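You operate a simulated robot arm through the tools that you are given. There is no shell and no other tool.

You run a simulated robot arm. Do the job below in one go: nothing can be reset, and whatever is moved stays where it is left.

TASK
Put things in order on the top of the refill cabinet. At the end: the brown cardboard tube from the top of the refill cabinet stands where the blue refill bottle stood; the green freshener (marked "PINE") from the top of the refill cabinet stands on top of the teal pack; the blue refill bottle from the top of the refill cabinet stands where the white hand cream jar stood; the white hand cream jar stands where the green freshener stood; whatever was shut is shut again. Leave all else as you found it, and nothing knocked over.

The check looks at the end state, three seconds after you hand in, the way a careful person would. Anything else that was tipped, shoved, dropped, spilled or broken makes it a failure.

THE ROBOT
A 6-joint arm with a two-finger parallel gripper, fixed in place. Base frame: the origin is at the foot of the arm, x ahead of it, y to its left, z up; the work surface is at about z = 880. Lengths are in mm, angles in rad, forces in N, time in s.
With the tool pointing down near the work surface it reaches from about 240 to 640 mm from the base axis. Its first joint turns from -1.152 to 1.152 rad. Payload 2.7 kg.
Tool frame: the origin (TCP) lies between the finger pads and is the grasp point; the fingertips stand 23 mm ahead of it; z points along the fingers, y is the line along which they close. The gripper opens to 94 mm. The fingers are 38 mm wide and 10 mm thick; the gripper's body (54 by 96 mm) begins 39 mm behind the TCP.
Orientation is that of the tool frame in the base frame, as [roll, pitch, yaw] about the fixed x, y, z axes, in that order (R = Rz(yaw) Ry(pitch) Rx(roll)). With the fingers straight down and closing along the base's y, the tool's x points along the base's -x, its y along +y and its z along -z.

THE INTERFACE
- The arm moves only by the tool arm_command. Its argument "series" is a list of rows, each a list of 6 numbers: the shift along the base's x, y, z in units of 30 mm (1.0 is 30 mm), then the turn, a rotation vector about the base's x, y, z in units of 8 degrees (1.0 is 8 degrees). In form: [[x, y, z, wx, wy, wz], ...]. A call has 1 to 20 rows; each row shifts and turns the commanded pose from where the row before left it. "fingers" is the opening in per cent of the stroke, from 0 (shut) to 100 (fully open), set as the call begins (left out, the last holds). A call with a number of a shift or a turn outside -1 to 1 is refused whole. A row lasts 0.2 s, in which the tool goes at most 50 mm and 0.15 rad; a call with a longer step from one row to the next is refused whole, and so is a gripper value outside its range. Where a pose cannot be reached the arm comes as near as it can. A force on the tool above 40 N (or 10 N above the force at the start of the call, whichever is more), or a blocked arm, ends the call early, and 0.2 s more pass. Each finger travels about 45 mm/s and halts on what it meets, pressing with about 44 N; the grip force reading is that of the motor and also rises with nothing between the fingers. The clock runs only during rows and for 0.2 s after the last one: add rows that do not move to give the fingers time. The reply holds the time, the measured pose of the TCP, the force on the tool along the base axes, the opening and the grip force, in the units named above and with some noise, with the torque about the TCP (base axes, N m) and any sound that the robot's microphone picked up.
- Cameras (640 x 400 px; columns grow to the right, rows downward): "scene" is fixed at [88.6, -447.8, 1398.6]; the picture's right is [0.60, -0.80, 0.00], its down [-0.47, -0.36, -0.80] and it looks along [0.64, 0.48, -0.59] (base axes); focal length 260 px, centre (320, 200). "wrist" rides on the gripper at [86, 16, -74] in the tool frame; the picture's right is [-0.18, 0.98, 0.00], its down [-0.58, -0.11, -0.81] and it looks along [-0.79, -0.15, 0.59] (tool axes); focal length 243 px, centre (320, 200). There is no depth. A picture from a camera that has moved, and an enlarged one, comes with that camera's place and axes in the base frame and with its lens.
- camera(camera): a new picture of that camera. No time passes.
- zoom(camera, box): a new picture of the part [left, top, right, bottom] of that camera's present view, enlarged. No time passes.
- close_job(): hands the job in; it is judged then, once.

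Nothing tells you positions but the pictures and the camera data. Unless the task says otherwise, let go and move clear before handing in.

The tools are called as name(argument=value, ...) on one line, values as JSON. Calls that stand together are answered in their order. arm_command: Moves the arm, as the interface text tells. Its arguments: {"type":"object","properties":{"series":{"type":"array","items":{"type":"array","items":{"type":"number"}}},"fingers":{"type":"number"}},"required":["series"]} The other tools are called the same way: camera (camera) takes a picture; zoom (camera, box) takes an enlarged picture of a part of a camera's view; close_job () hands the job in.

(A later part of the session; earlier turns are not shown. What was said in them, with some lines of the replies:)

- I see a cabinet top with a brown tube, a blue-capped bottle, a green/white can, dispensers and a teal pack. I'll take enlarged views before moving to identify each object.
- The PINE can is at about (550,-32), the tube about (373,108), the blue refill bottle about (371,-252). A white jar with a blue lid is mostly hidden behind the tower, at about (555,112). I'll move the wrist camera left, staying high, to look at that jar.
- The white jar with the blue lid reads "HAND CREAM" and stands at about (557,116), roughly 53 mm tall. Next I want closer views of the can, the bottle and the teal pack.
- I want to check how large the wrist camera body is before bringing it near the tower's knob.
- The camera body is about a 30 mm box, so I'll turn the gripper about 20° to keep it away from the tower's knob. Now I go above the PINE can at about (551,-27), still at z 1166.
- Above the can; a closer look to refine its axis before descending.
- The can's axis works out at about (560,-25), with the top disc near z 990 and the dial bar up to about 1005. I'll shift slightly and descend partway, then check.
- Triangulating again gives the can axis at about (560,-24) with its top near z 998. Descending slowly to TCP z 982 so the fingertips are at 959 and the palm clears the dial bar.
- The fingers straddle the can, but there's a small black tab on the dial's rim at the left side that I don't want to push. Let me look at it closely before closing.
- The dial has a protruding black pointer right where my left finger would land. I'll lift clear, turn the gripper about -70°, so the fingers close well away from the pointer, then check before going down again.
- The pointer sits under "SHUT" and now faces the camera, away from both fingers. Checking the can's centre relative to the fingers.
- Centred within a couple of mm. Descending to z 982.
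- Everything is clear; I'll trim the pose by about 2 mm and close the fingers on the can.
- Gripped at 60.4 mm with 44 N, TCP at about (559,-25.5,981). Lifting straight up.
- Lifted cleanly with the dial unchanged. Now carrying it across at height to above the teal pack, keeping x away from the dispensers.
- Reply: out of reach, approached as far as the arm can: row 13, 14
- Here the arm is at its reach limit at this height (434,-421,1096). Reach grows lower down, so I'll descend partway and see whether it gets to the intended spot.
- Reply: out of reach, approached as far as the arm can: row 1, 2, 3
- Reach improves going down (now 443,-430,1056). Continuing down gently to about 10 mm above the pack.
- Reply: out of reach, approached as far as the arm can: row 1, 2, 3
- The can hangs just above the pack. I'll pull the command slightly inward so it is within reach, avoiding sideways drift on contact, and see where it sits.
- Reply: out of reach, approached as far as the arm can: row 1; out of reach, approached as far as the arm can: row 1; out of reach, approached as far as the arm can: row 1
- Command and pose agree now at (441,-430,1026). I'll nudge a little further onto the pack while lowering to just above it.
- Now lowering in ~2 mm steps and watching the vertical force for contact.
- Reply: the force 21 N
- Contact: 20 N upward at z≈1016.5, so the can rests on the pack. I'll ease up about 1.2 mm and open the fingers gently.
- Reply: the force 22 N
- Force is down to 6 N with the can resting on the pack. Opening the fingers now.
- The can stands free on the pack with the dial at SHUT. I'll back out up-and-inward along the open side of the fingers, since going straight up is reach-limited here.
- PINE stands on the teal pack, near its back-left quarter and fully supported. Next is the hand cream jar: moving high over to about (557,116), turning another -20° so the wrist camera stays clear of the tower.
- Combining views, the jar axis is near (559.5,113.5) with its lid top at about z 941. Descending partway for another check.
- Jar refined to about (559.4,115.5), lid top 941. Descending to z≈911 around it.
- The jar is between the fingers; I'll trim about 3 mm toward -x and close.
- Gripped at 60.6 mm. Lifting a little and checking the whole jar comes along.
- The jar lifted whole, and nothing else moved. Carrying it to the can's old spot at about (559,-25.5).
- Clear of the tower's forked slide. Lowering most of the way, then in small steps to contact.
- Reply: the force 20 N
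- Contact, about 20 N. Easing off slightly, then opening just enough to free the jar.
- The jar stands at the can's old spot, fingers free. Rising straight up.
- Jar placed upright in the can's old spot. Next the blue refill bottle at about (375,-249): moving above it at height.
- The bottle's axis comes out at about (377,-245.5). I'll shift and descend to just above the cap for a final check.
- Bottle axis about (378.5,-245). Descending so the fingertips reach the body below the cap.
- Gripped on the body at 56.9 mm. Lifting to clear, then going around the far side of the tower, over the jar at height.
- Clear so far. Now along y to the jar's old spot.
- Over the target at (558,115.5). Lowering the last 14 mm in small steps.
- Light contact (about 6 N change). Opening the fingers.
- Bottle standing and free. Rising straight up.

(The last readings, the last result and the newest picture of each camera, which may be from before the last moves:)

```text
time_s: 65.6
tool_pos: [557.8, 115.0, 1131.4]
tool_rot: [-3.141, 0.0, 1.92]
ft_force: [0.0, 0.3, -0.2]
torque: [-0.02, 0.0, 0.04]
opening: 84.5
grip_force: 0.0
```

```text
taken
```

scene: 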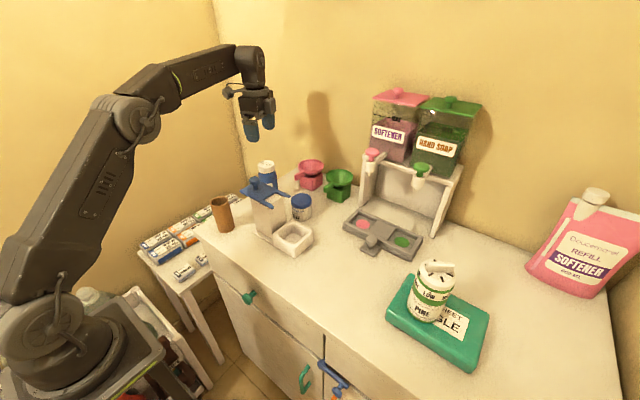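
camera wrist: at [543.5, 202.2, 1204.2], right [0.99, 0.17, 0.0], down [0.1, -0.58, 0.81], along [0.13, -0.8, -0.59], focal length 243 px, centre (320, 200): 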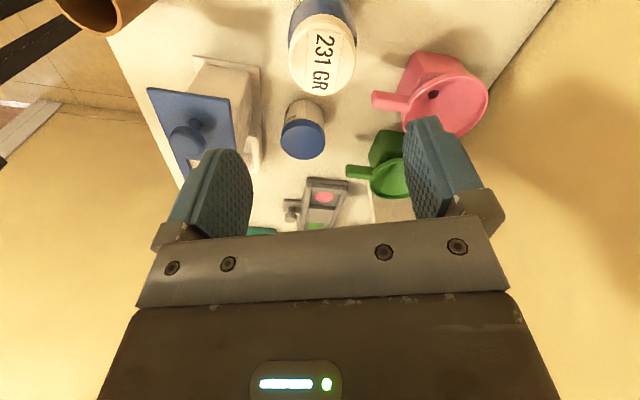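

The bottle stands where the jar was. Last is the brown tube at about (376,112.5): moving above it.

arm_command(series=[[-0.867, -0.01, 0, 0, 0, 0], [-0.867, -0.01, 0, 0, 0, 0], [-0.867, -0.01, 0, 0, 0, 0], [-0.867, -0.01, 0, 0, 0, 0], [-0.867, -0.01, 0, 0, 0, 0], [-0.867, -0.01, 0, 0, 0, 0], [-0.867, -0.01, 0, 0, 0, 0], [0, 0, 0, 0, 0, 0]], fingers=100)

camera(camera="wrist")

camera(camera="scene")

```text
time_s: 67.4
tool_pos: [374.4, 114.0, 1128.8]
tool_rot: [3.14, 0.001, 1.921]
ft_force: [0.5, -0.4, -0.8]
torque: [-0.01, 0.02, 0.02]
opening: 94.0
grip_force: 0.1
```

```text
taken
camera wrist: at [360.7, 201.7, 1202.1], right [0.99, 0.16, 0.0], down [0.1, -0.58, 0.81], along [0.13, -0.8, -0.59], focal length 243 px, centre (320, 200)
```

wrist: 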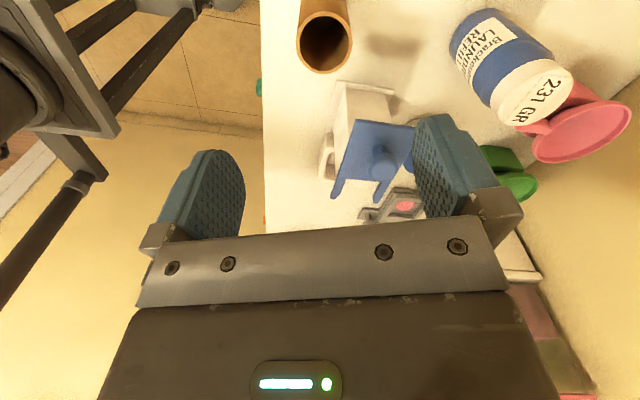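

```text
taken
```

scene: 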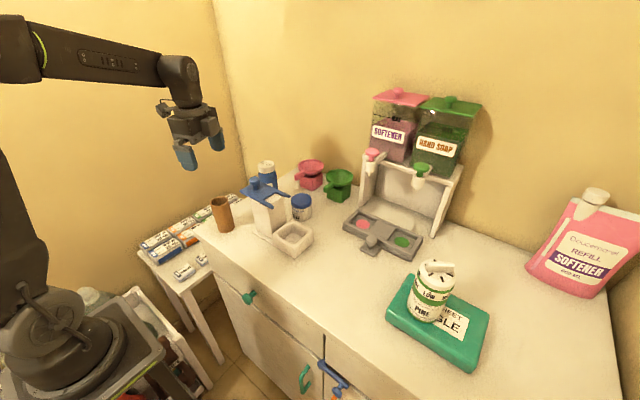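

zoom(camera="wrist", box=[270, 0, 380, 100])

zoom(camera="wrist", box=[430, 0, 640, 180])

```text
4.00 times, centred on (325, 50) of wrist
camera zoom: at [360.7, 201.7, 1202.1], right [0.99, 0.16, 0.0], down [0.1, -0.58, 0.81], along [0.13, -0.8, -0.59], focal length 970 px, centre (300, 800)
```

zoom: 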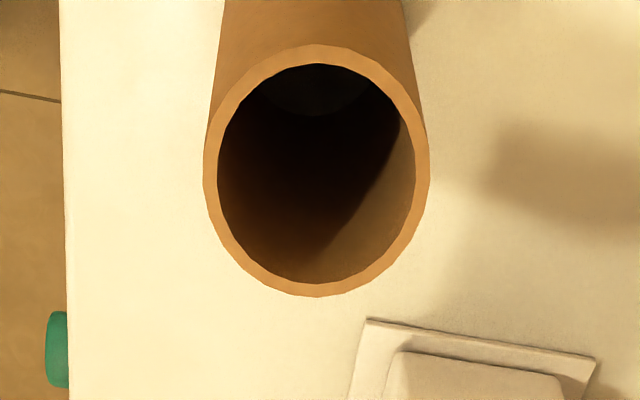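

```text
2.22 times, centred on (535, 90) of wrist
camera zoom: at [360.7, 201.7, 1202.1], right [0.99, 0.16, 0.0], down [0.1, -0.58, 0.81], along [0.13, -0.8, -0.59], focal length 539 px, centre (-158, 444)
```

zoom: 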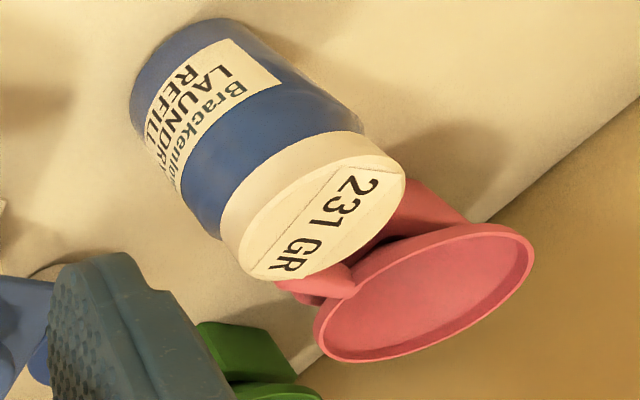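

The tube's axis is near (378,115.5), top about z 976. Descending to just above it.

arm_command(series=[[0.09, 0.05, -0.8, 0, 0, 0], [0, 0, -1, 0, 0, 0], [0, 0, -1, 0, 0, 0], [0, 0, -0.9, 0, 0, 0], [0, 0, 0, 0, 0, 0]])

camera(camera="wrist")

zoom(camera="scene", box=[140, 100, 300, 250])

```text
time_s: 68.6
tool_pos: [377.9, 114.2, 1018.6]
tool_rot: [-3.141, -0.001, 1.921]
ft_force: [-0.1, -1.4, 0.4]
torque: [0.02, -0.02, -0.02]
opening: 93.8
grip_force: 0.1
```

```text
taken
camera wrist: at [364.7, 201.7, 1092.6], right [0.99, 0.17, 0.0], down [0.1, -0.58, 0.81], along [0.13, -0.8, -0.59], focal length 243 px, centre (320, 200)
```

wrist: 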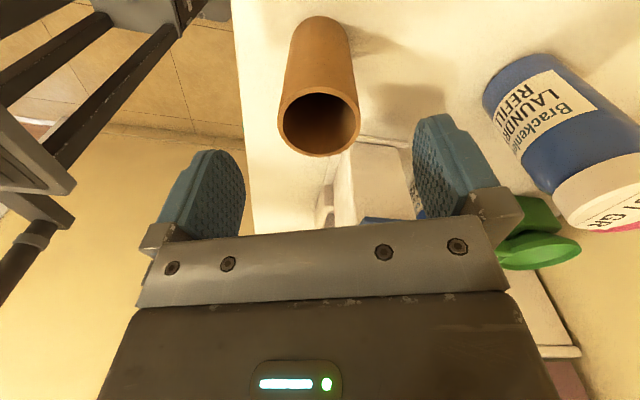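

```text
2.67 times, centred on (220, 175) of scene
camera zoom: at [88.6, -447.8, 1398.6], right [0.6, -0.8, 0.0], down [-0.47, -0.36, -0.8], along [0.64, 0.48, -0.59], focal length 692 px, centre (587, 267)
```

zoom: 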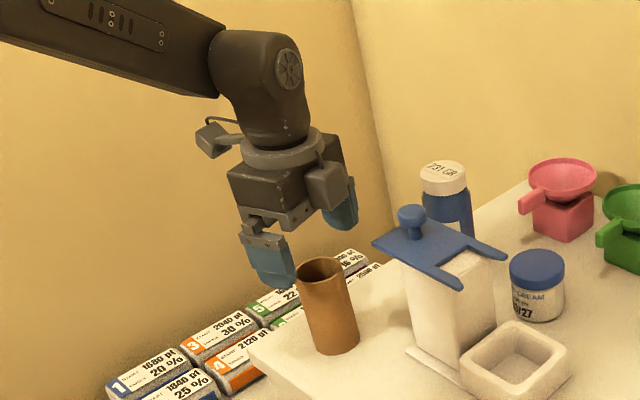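

Centred well. Descending around the tube to z≈949.

arm_command(series=[[0, 0.04, -0.7, 0, 0, 0], [0, 0, -0.7, 0, 0, 0], [0, 0, -0.5, 0, 0, 0], [0, 0, -0.4, 0, 0, 0], [0, 0, 0, 0, 0, 0]])

camera(camera="wrist")

zoom(camera="scene", box=[160, 120, 280, 250])

```text
time_s: 69.8
tool_pos: [379.7, 115.8, 951.9]
tool_rot: [-3.14, 0.002, 1.921]
ft_force: [0.3, -0.1, 0.2]
torque: [0.01, 0.0, -0.05]
opening: 93.9
grip_force: 0.0
```

```text
taken
camera wrist: at [365.3, 203.9, 1024.9], right [0.99, 0.17, 0.0], down [0.1, -0.58, 0.81], along [0.13, -0.8, -0.59], focal length 243 px, centre (320, 200)
```

wrist: 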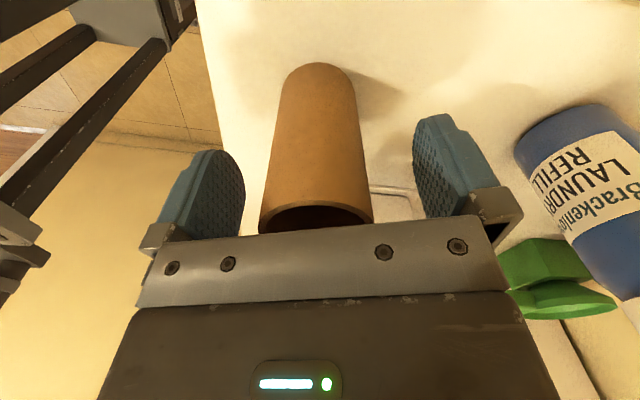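

```text
3.08 times, centred on (220, 185) of scene
camera zoom: at [88.6, -447.8, 1398.6], right [0.6, -0.8, 0.0], down [-0.47, -0.36, -0.8], along [0.64, 0.48, -0.59], focal length 798 px, centre (628, 246)
```

zoom: 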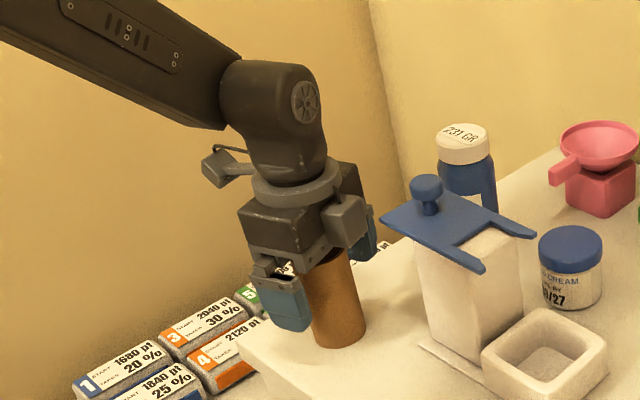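

The tube is between the fingers. Since it's cardboard, I'll close to just under its expected width first and read the grip force.

arm_command(series=[[-0.04, 0, 0, 0, 0, 0], [0, 0, 0, 0, 0, 0], [0, 0, 0, 0, 0, 0], [0, 0, 0, 0, 0, 0], [0, 0, 0, 0, 0, 0]], fingers=53)

camera(camera="wrist")

```text
time_s: 71.0
tool_pos: [378.1, 118.2, 951.7]
tool_rot: [3.141, -0.001, 1.922]
ft_force: [-0.1, 0.3, 0.0]
torque: [0.0, 0.0, -0.03]
opening: 49.6
grip_force: 0.0
```

```text
taken
camera wrist: at [364.5, 204.3, 1025.0], right [0.99, 0.17, 0.0], down [0.1, -0.58, 0.81], along [0.13, -0.8, -0.59], focal length 243 px, centre (320, 200)
```

wrist: 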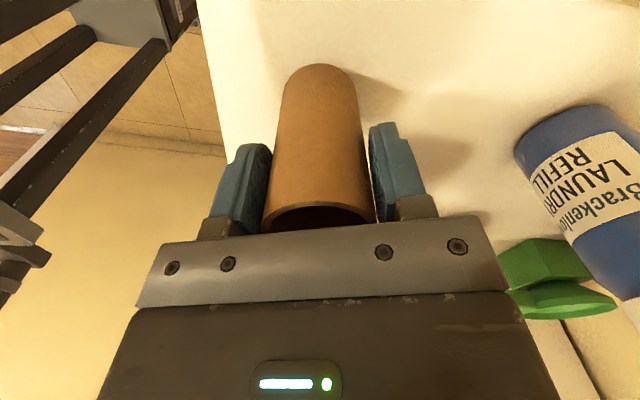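

arm_command(series=[[0, 0, 0, 0, 0, 0], [0, 0, 0, 0, 0, 0]], fingers=51)

arm_command(series=[[0, 0, 0, 0, 0, 0], [0, 0, 0, 0, 0, 0]], fingers=49)

```text
time_s: 71.6
tool_pos: [377.8, 116.2, 951.4]
tool_rot: [3.141, 0.0, 1.921]
ft_force: [0.0, 0.5, -0.2]
torque: [0.02, -0.03, -0.02]
opening: 48.6
grip_force: 0.9
```

```text
time_s: 72.2
tool_pos: [379.0, 117.3, 952.2]
tool_rot: [3.141, -0.001, 1.922]
ft_force: [0.4, -0.2, 0.7]
torque: [0.02, 0.02, 0.02]
opening: 47.3
grip_force: 44.2
```

Gripped at 47.3 mm. Lifting and checking the tube.

arm_command(series=[[0, 0, 0.3, 0, 0, 0], [0, 0, 0.5, 0, 0, 0], [0, 0, 0.5, 0, 0, 0], [0, 0, 0, 0, 0, 0]])

camera(camera="wrist")

zoom(camera="scene", box=[160, 100, 300, 250])

```text
time_s: 73.2
tool_pos: [377.6, 116.5, 990.5]
tool_rot: [3.141, 0.0, 1.923]
ft_force: [0.2, -0.7, -0.3]
torque: [-0.02, 0.01, 0.01]
opening: 47.0
grip_force: 44.3
```

```text
taken
camera wrist: at [363.4, 203.7, 1063.5], right [0.99, 0.17, 0.0], down [0.1, -0.58, 0.81], along [0.13, -0.8, -0.59], focal length 243 px, centre (320, 200)
```

wrist: 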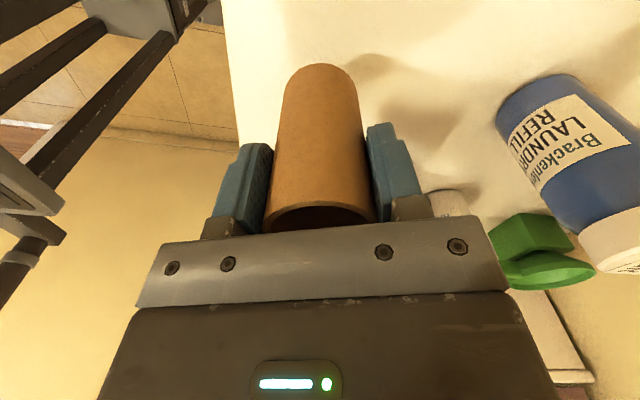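

```text
2.67 times, centred on (230, 175) of scene
camera zoom: at [88.6, -447.8, 1398.6], right [0.6, -0.8, 0.0], down [-0.47, -0.36, -0.8], along [0.64, 0.48, -0.59], focal length 692 px, centre (560, 267)
```

zoom: 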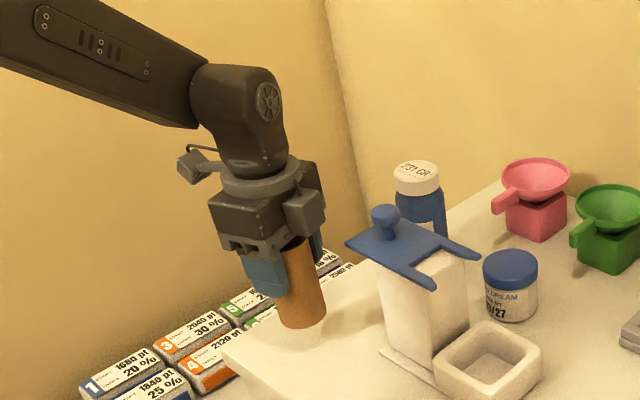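

The tube is held firmly and undistorted. Lifting higher, then carrying it across at constant x to the bottle's old spot (378,-245).

arm_command(series=[[0, 0, 0.7, 0, 0, 0], [0, 0, 1, 0, 0, 0], [0, 0, 1, 0, 0, 0], [0, 0, 1, 0, 0, 0], [0, 0, 0.97, 0, 0, 0], [0, 0, 0, 0, 0, 0]])

arm_command(series=[[0, -0.928, 0, 0, 0, 0], [0, -0.928, 0, 0, 0, 0], [0, -0.928, 0, 0, 0, 0], [0, -0.928, 0, 0, 0, 0], [0, -0.928, 0, 0, 0, 0], [0, -0.928, 0, 0, 0, 0], [0, -0.928, 0, 0, 0, 0], [0, -0.928, 0, 0, 0, 0], [0, -0.928, 0, 0, 0, 0], [0, -0.928, 0, 0, 0, 0], [0, -0.928, 0, 0, 0, 0], [0, -0.928, 0, 0, 0, 0], [0, -0.928, 0, 0, 0, 0], [0, 0, 0, 0, 0, 0], [0, 0, 0, 0, 0, 0]])

camera(camera="scene")

camera(camera="wrist")

```text
time_s: 74.6
tool_pos: [376.6, 117.2, 1132.0]
tool_rot: [-3.14, 0.0, 1.923]
ft_force: [-0.8, 0.4, -0.8]
torque: [0.01, -0.01, 0.02]
opening: 47.2
grip_force: 43.8
```

```text
time_s: 77.8
tool_pos: [381.2, -247.8, 1128.7]
tool_rot: [3.14, 0.0, 1.92]
ft_force: [-1.2, -0.7, 0.2]
torque: [0.01, -0.06, -0.01]
opening: 47.4
grip_force: 43.4
```

```text
taken
```

scene: 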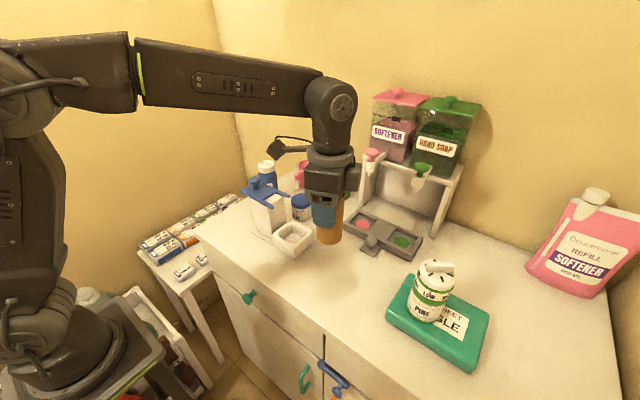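

```text
taken
camera wrist: at [367.3, -160.1, 1202.8], right [0.99, 0.17, 0.0], down [0.1, -0.58, 0.81], along [0.13, -0.8, -0.59], focal length 243 px, centre (320, 200)
```

wrist: 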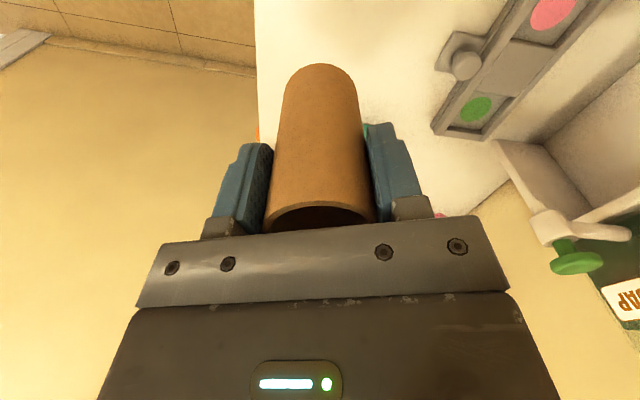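

arm_command(series=[[0, 0, -0.95, 0, 0, 0], [0, 0, -0.95, 0, 0, 0], [0, 0, -0.95, 0, 0, 0], [0, 0, -0.95, 0, 0, 0], [0, 0, -0.95, 0, 0, 0], [0, 0, -0.6, 0, 0, 0], [0, 0, 0, 0, 0, 0]])

arm_command(series=[[0, 0, 0, 0, 0, 0]])

arm_command(series=[[0, 0, 0, 0, 0, 0]])

zoom(camera="scene", box=[270, 190, 390, 310])

```text
time_s: 79.4
tool_pos: [379.4, -243.8, 970.2]
tool_rot: [-3.141, 0.004, 1.922]
ft_force: [0.4, 0.1, -0.3]
torque: [-0.01, -0.02, 0.02]
opening: 47.2
grip_force: 43.8
```

```text
time_s: 79.8
tool_pos: [380.0, -243.1, 970.6]
tool_rot: [3.141, 0.0, 1.922]
ft_force: [0.0, 0.6, -0.4]
torque: [0.02, 0.0, -0.02]
opening: 47.2
grip_force: 43.9
```

```text
time_s: 80.2
tool_pos: [379.7, -243.7, 971.0]
tool_rot: [-3.14, 0.001, 1.922]
ft_force: [-0.3, 0.1, -0.4]
torque: [-0.04, 0.01, 0.0]
opening: 47.3
grip_force: 44.0
```

```text
3.33 times, centred on (330, 250) of scene
camera zoom: at [88.6, -447.8, 1398.6], right [0.6, -0.8, 0.0], down [-0.47, -0.36, -0.8], along [0.64, 0.48, -0.59], focal length 865 px, centre (287, 33)
```

zoom: 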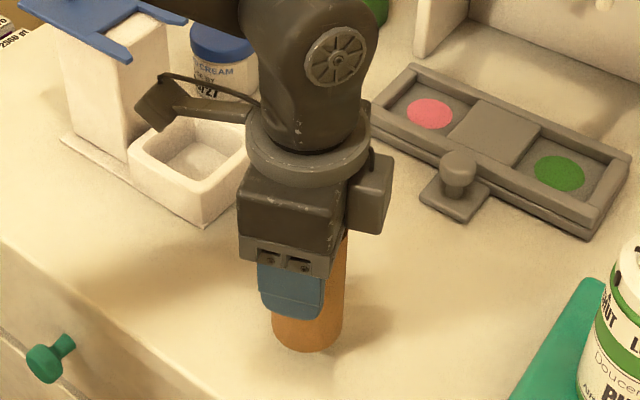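

At (379.7,-243.5); trimming about 1.3 mm and lowering.

arm_command(series=[[-0.02, -0.045, -0.25, 0, 0, 0], [0, 0, -0.25, 0, 0, 0], [0, 0, 0, 0, 0, 0]])

arm_command(series=[[0, 0, -0.06, 0, 0, 0], [0, 0, 0, 0, 0, 0]])

arm_command(series=[[0, 0, -0.05, 0, 0, 0], [0, 0, 0, 0, 0, 0]])

```text
time_s: 81.0
tool_pos: [380.0, -245.1, 954.5]
tool_rot: [3.142, 0.001, 1.921]
ft_force: [0.3, 0.0, 0.2]
torque: [-0.01, 0.0, -0.04]
opening: 47.3
grip_force: 43.5
```

```text
time_s: 81.6
tool_pos: [379.6, -246.7, 954.4]
tool_rot: [-3.141, 0.001, 1.923]
ft_force: [-0.4, 0.0, 0.0]
torque: [0.0, -0.03, -0.03]
opening: 47.0
grip_force: 44.1
```

```text
time_s: 82.2
tool_pos: [378.1, -245.9, 952.6]
tool_rot: [-3.141, 0.0, 1.921]
ft_force: [0.1, 0.3, -0.1]
torque: [0.03, 0.01, -0.01]
opening: 47.3
grip_force: 44.3
```

arm_command(series=[[0, 0, -0.04, 0, 0, 0], [0, 0, 0, 0, 0, 0]])

```text
time_s: 82.8
tool_pos: [378.2, -245.2, 951.9]
tool_rot: [3.141, 0.001, 1.921]
ft_force: [-5.8, 2.6, 18.5]
torque: [0.2, 0.48, -0.03]
opening: 47.3
grip_force: 44.2
```

Contact. Easing up about 1 mm and releasing.

arm_command(series=[[0, 0, 0.03, 0, 0, 0], [0, 0, 0, 0, 0, 0], [0, 0, 0, 0, 0, 0]])

arm_command(series=[[0, 0, 0, 0, 0, 0], [0, 0, 0, 0, 0, 0], [0, 0, 0, 0, 0, 0], [0, 0, 0, 0, 0, 0]], fingers=85)

camera(camera="wrist")

zoom(camera="scene", box=[270, 190, 390, 310])

```text
time_s: 83.6
tool_pos: [379.9, -245.3, 952.1]
tool_rot: [-3.141, 0.001, 1.92]
ft_force: [2.9, 1.0, 4.6]
torque: [-0.01, -0.23, 0.02]
opening: 47.5
grip_force: 44.3
```

```text
time_s: 84.6
tool_pos: [378.3, -246.4, 952.8]
tool_rot: [3.14, -0.001, 1.921]
ft_force: [0.0, -0.5, -0.1]
torque: [0.02, 0.03, -0.02]
opening: 80.1
grip_force: 0.1
```

```text
taken
camera wrist: at [364.0, -159.0, 1025.0], right [0.99, 0.17, 0.0], down [0.1, -0.58, 0.81], along [0.13, -0.8, -0.59], focal length 243 px, centre (320, 200)
```

wrist: 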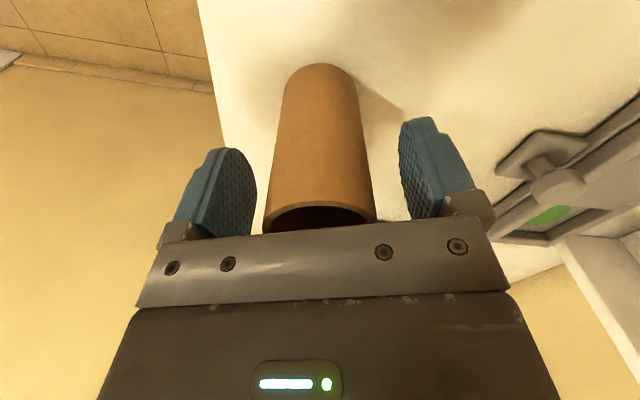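

```text
3.33 times, centred on (330, 250) of scene
camera zoom: at [88.6, -447.8, 1398.6], right [0.6, -0.8, 0.0], down [-0.47, -0.36, -0.8], along [0.64, 0.48, -0.59], focal length 865 px, centre (287, 33)
```

zoom: 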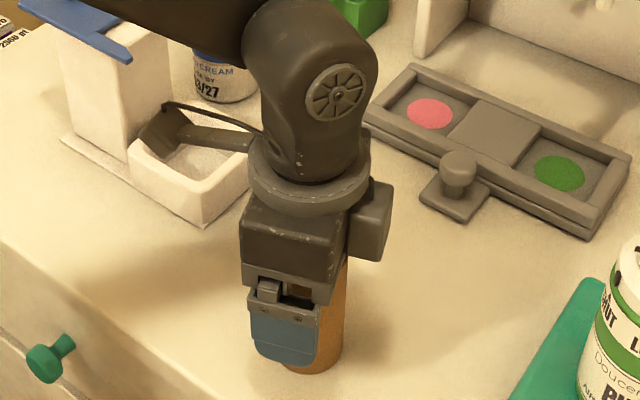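

Tube standing and free. Rising straight up, then checking everything.

arm_command(series=[[0, 0, 0.3, 0, 0, 0], [0, 0, 0.6, 0, 0, 0], [0, 0, 1, 0, 0, 0], [0, 0, 1, 0, 0, 0], [0, 0, 1, 0, 0, 0], [0, 0, 1, 0, 0, 0], [0, 0, 1, 0, 0, 0], [0, 0, 0, 0, 0, 0]])

camera(camera="scene")

camera(camera="wrist")

```text
time_s: 86.4
tool_pos: [377.7, -246.9, 1129.9]
tool_rot: [-3.141, 0.0, 1.92]
ft_force: [1.8, 0.4, -0.7]
torque: [0.01, -0.01, 0.0]
opening: 79.7
grip_force: 0.1
```

```text
taken
```

scene: 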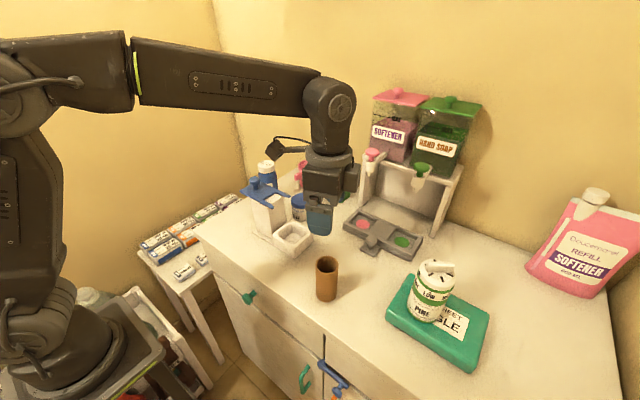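

```text
taken
camera wrist: at [363.9, -159.9, 1203.2], right [0.99, 0.17, 0.0], down [0.1, -0.58, 0.81], along [0.13, -0.8, -0.59], focal length 243 px, centre (320, 200)
```

wrist: 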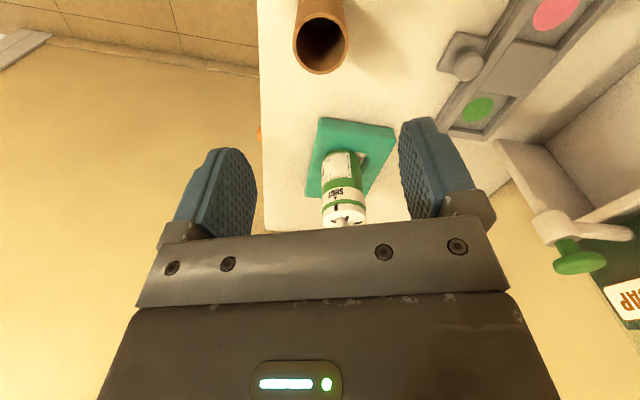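

All four moves are done. I'll compare with the same enlarged views as at the start, to verify placement and that nothing else shifted.

zoom(camera="scene", box=[370, 260, 500, 380])

zoom(camera="scene", box=[290, 230, 370, 310])

zoom(camera="scene", box=[200, 230, 400, 400])

arm_command(series=[[-0.7, 0.9, 0.3, 0, 0, 0], [-0.7, 0.9, 0.3, 0, 0, 0], [0, 0.9, 0.3, 0, 0, 0], [0, 0.9, 0.3, 0, 0, 0], [0, 0.9, 0, 0, 0, 0], [0, 0.9, 0, 0, 0, 0], [0, 0, 0, 0, 0, 0]])

zoom(camera="scene", box=[270, 160, 340, 230])

camera(camera="scene")

```text
3.33 times, centred on (435, 320) of scene
camera zoom: at [88.6, -447.8, 1398.6], right [0.6, -0.8, 0.0], down [-0.47, -0.36, -0.8], along [0.64, 0.48, -0.59], focal length 865 px, centre (-63, -200)
```

zoom: 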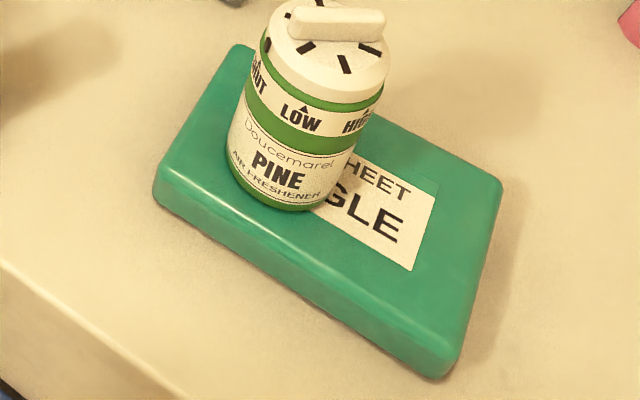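

```text
5.00 times, centred on (330, 270) of scene
camera zoom: at [88.6, -447.8, 1398.6], right [0.6, -0.8, 0.0], down [-0.47, -0.36, -0.8], along [0.64, 0.48, -0.59], focal length 1298 px, centre (270, -150)
```

zoom: 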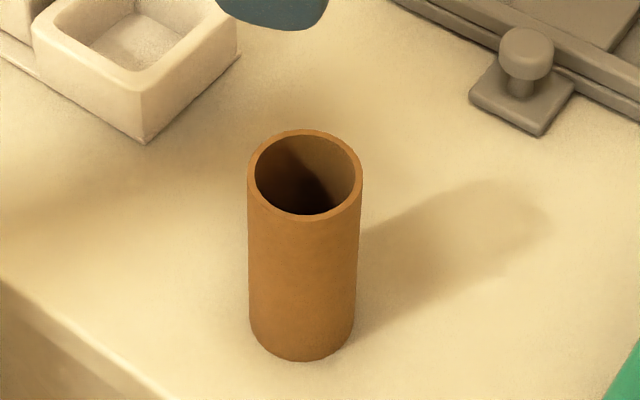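

```text
2.35 times, centred on (300, 315) of scene
camera zoom: at [88.6, -447.8, 1398.6], right [0.6, -0.8, 0.0], down [-0.47, -0.36, -0.8], along [0.64, 0.48, -0.59], focal length 611 px, centre (367, -71)
```

zoom: 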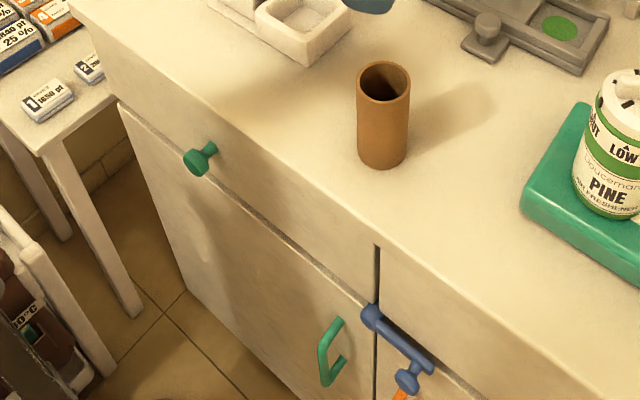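

```text
time_s: 88.0
tool_pos: [333.7, -82.2, 1163.9]
tool_rot: [3.14, 0.001, 1.922]
ft_force: [-0.1, 0.5, 0.2]
torque: [-0.03, 0.04, 0.02]
opening: 80.0
grip_force: 0.0
```

```text
5.71 times, centred on (305, 195) of scene
camera zoom: at [88.6, -447.8, 1398.6], right [0.6, -0.8, 0.0], down [-0.47, -0.36, -0.8], along [0.64, 0.48, -0.59], focal length 1483 px, centre (406, 229)
```

zoom: 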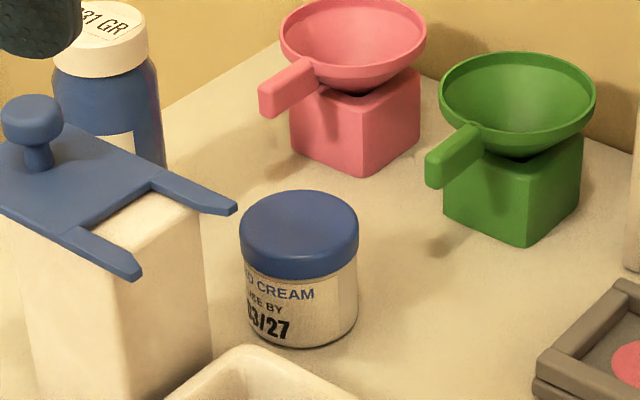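

```text
taken
```

scene: 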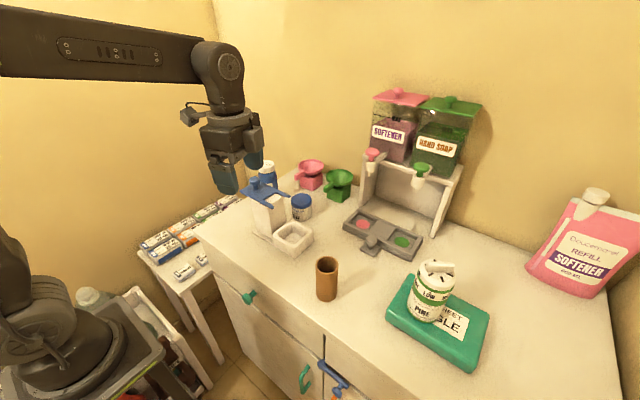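

Everything checks out against the first views. The tube is within about 3 mm of where the bottle stood, and the jar is on the can's footprint. The bottle is upright where the jar was, and PINE is on the unmoved teal pack with its dial still at SHUT. Drawers, slide and funnels are unchanged and the arm is clear, so I'm handing in.

close_job()

```text
The job is handed in.
```

All four items are in their new places on the refill cabinet, and I've handed the job in. The result of the check hasn't come back.

- **Brown tube:** it stands where the blue refill bottle stood, about 3 mm off by my comparison of the before and after pictures.
- **PINE freshener:** it stands on the teal pack, fully supported but off-centre, because the arm could not reach further across the pack. Its dial is still at SHUT.
- **Blue refill bottle:** it stands upright where the hand cream jar stood.
- **Hand cream jar:** it stands where the freshener stood, with its lid on.

In the final pictures the teal pack, the tower's blue slide, the funnels and the cabinet front look the same as at the start. I opened nothing, nothing was knocked over, and the arm is clear of everything.
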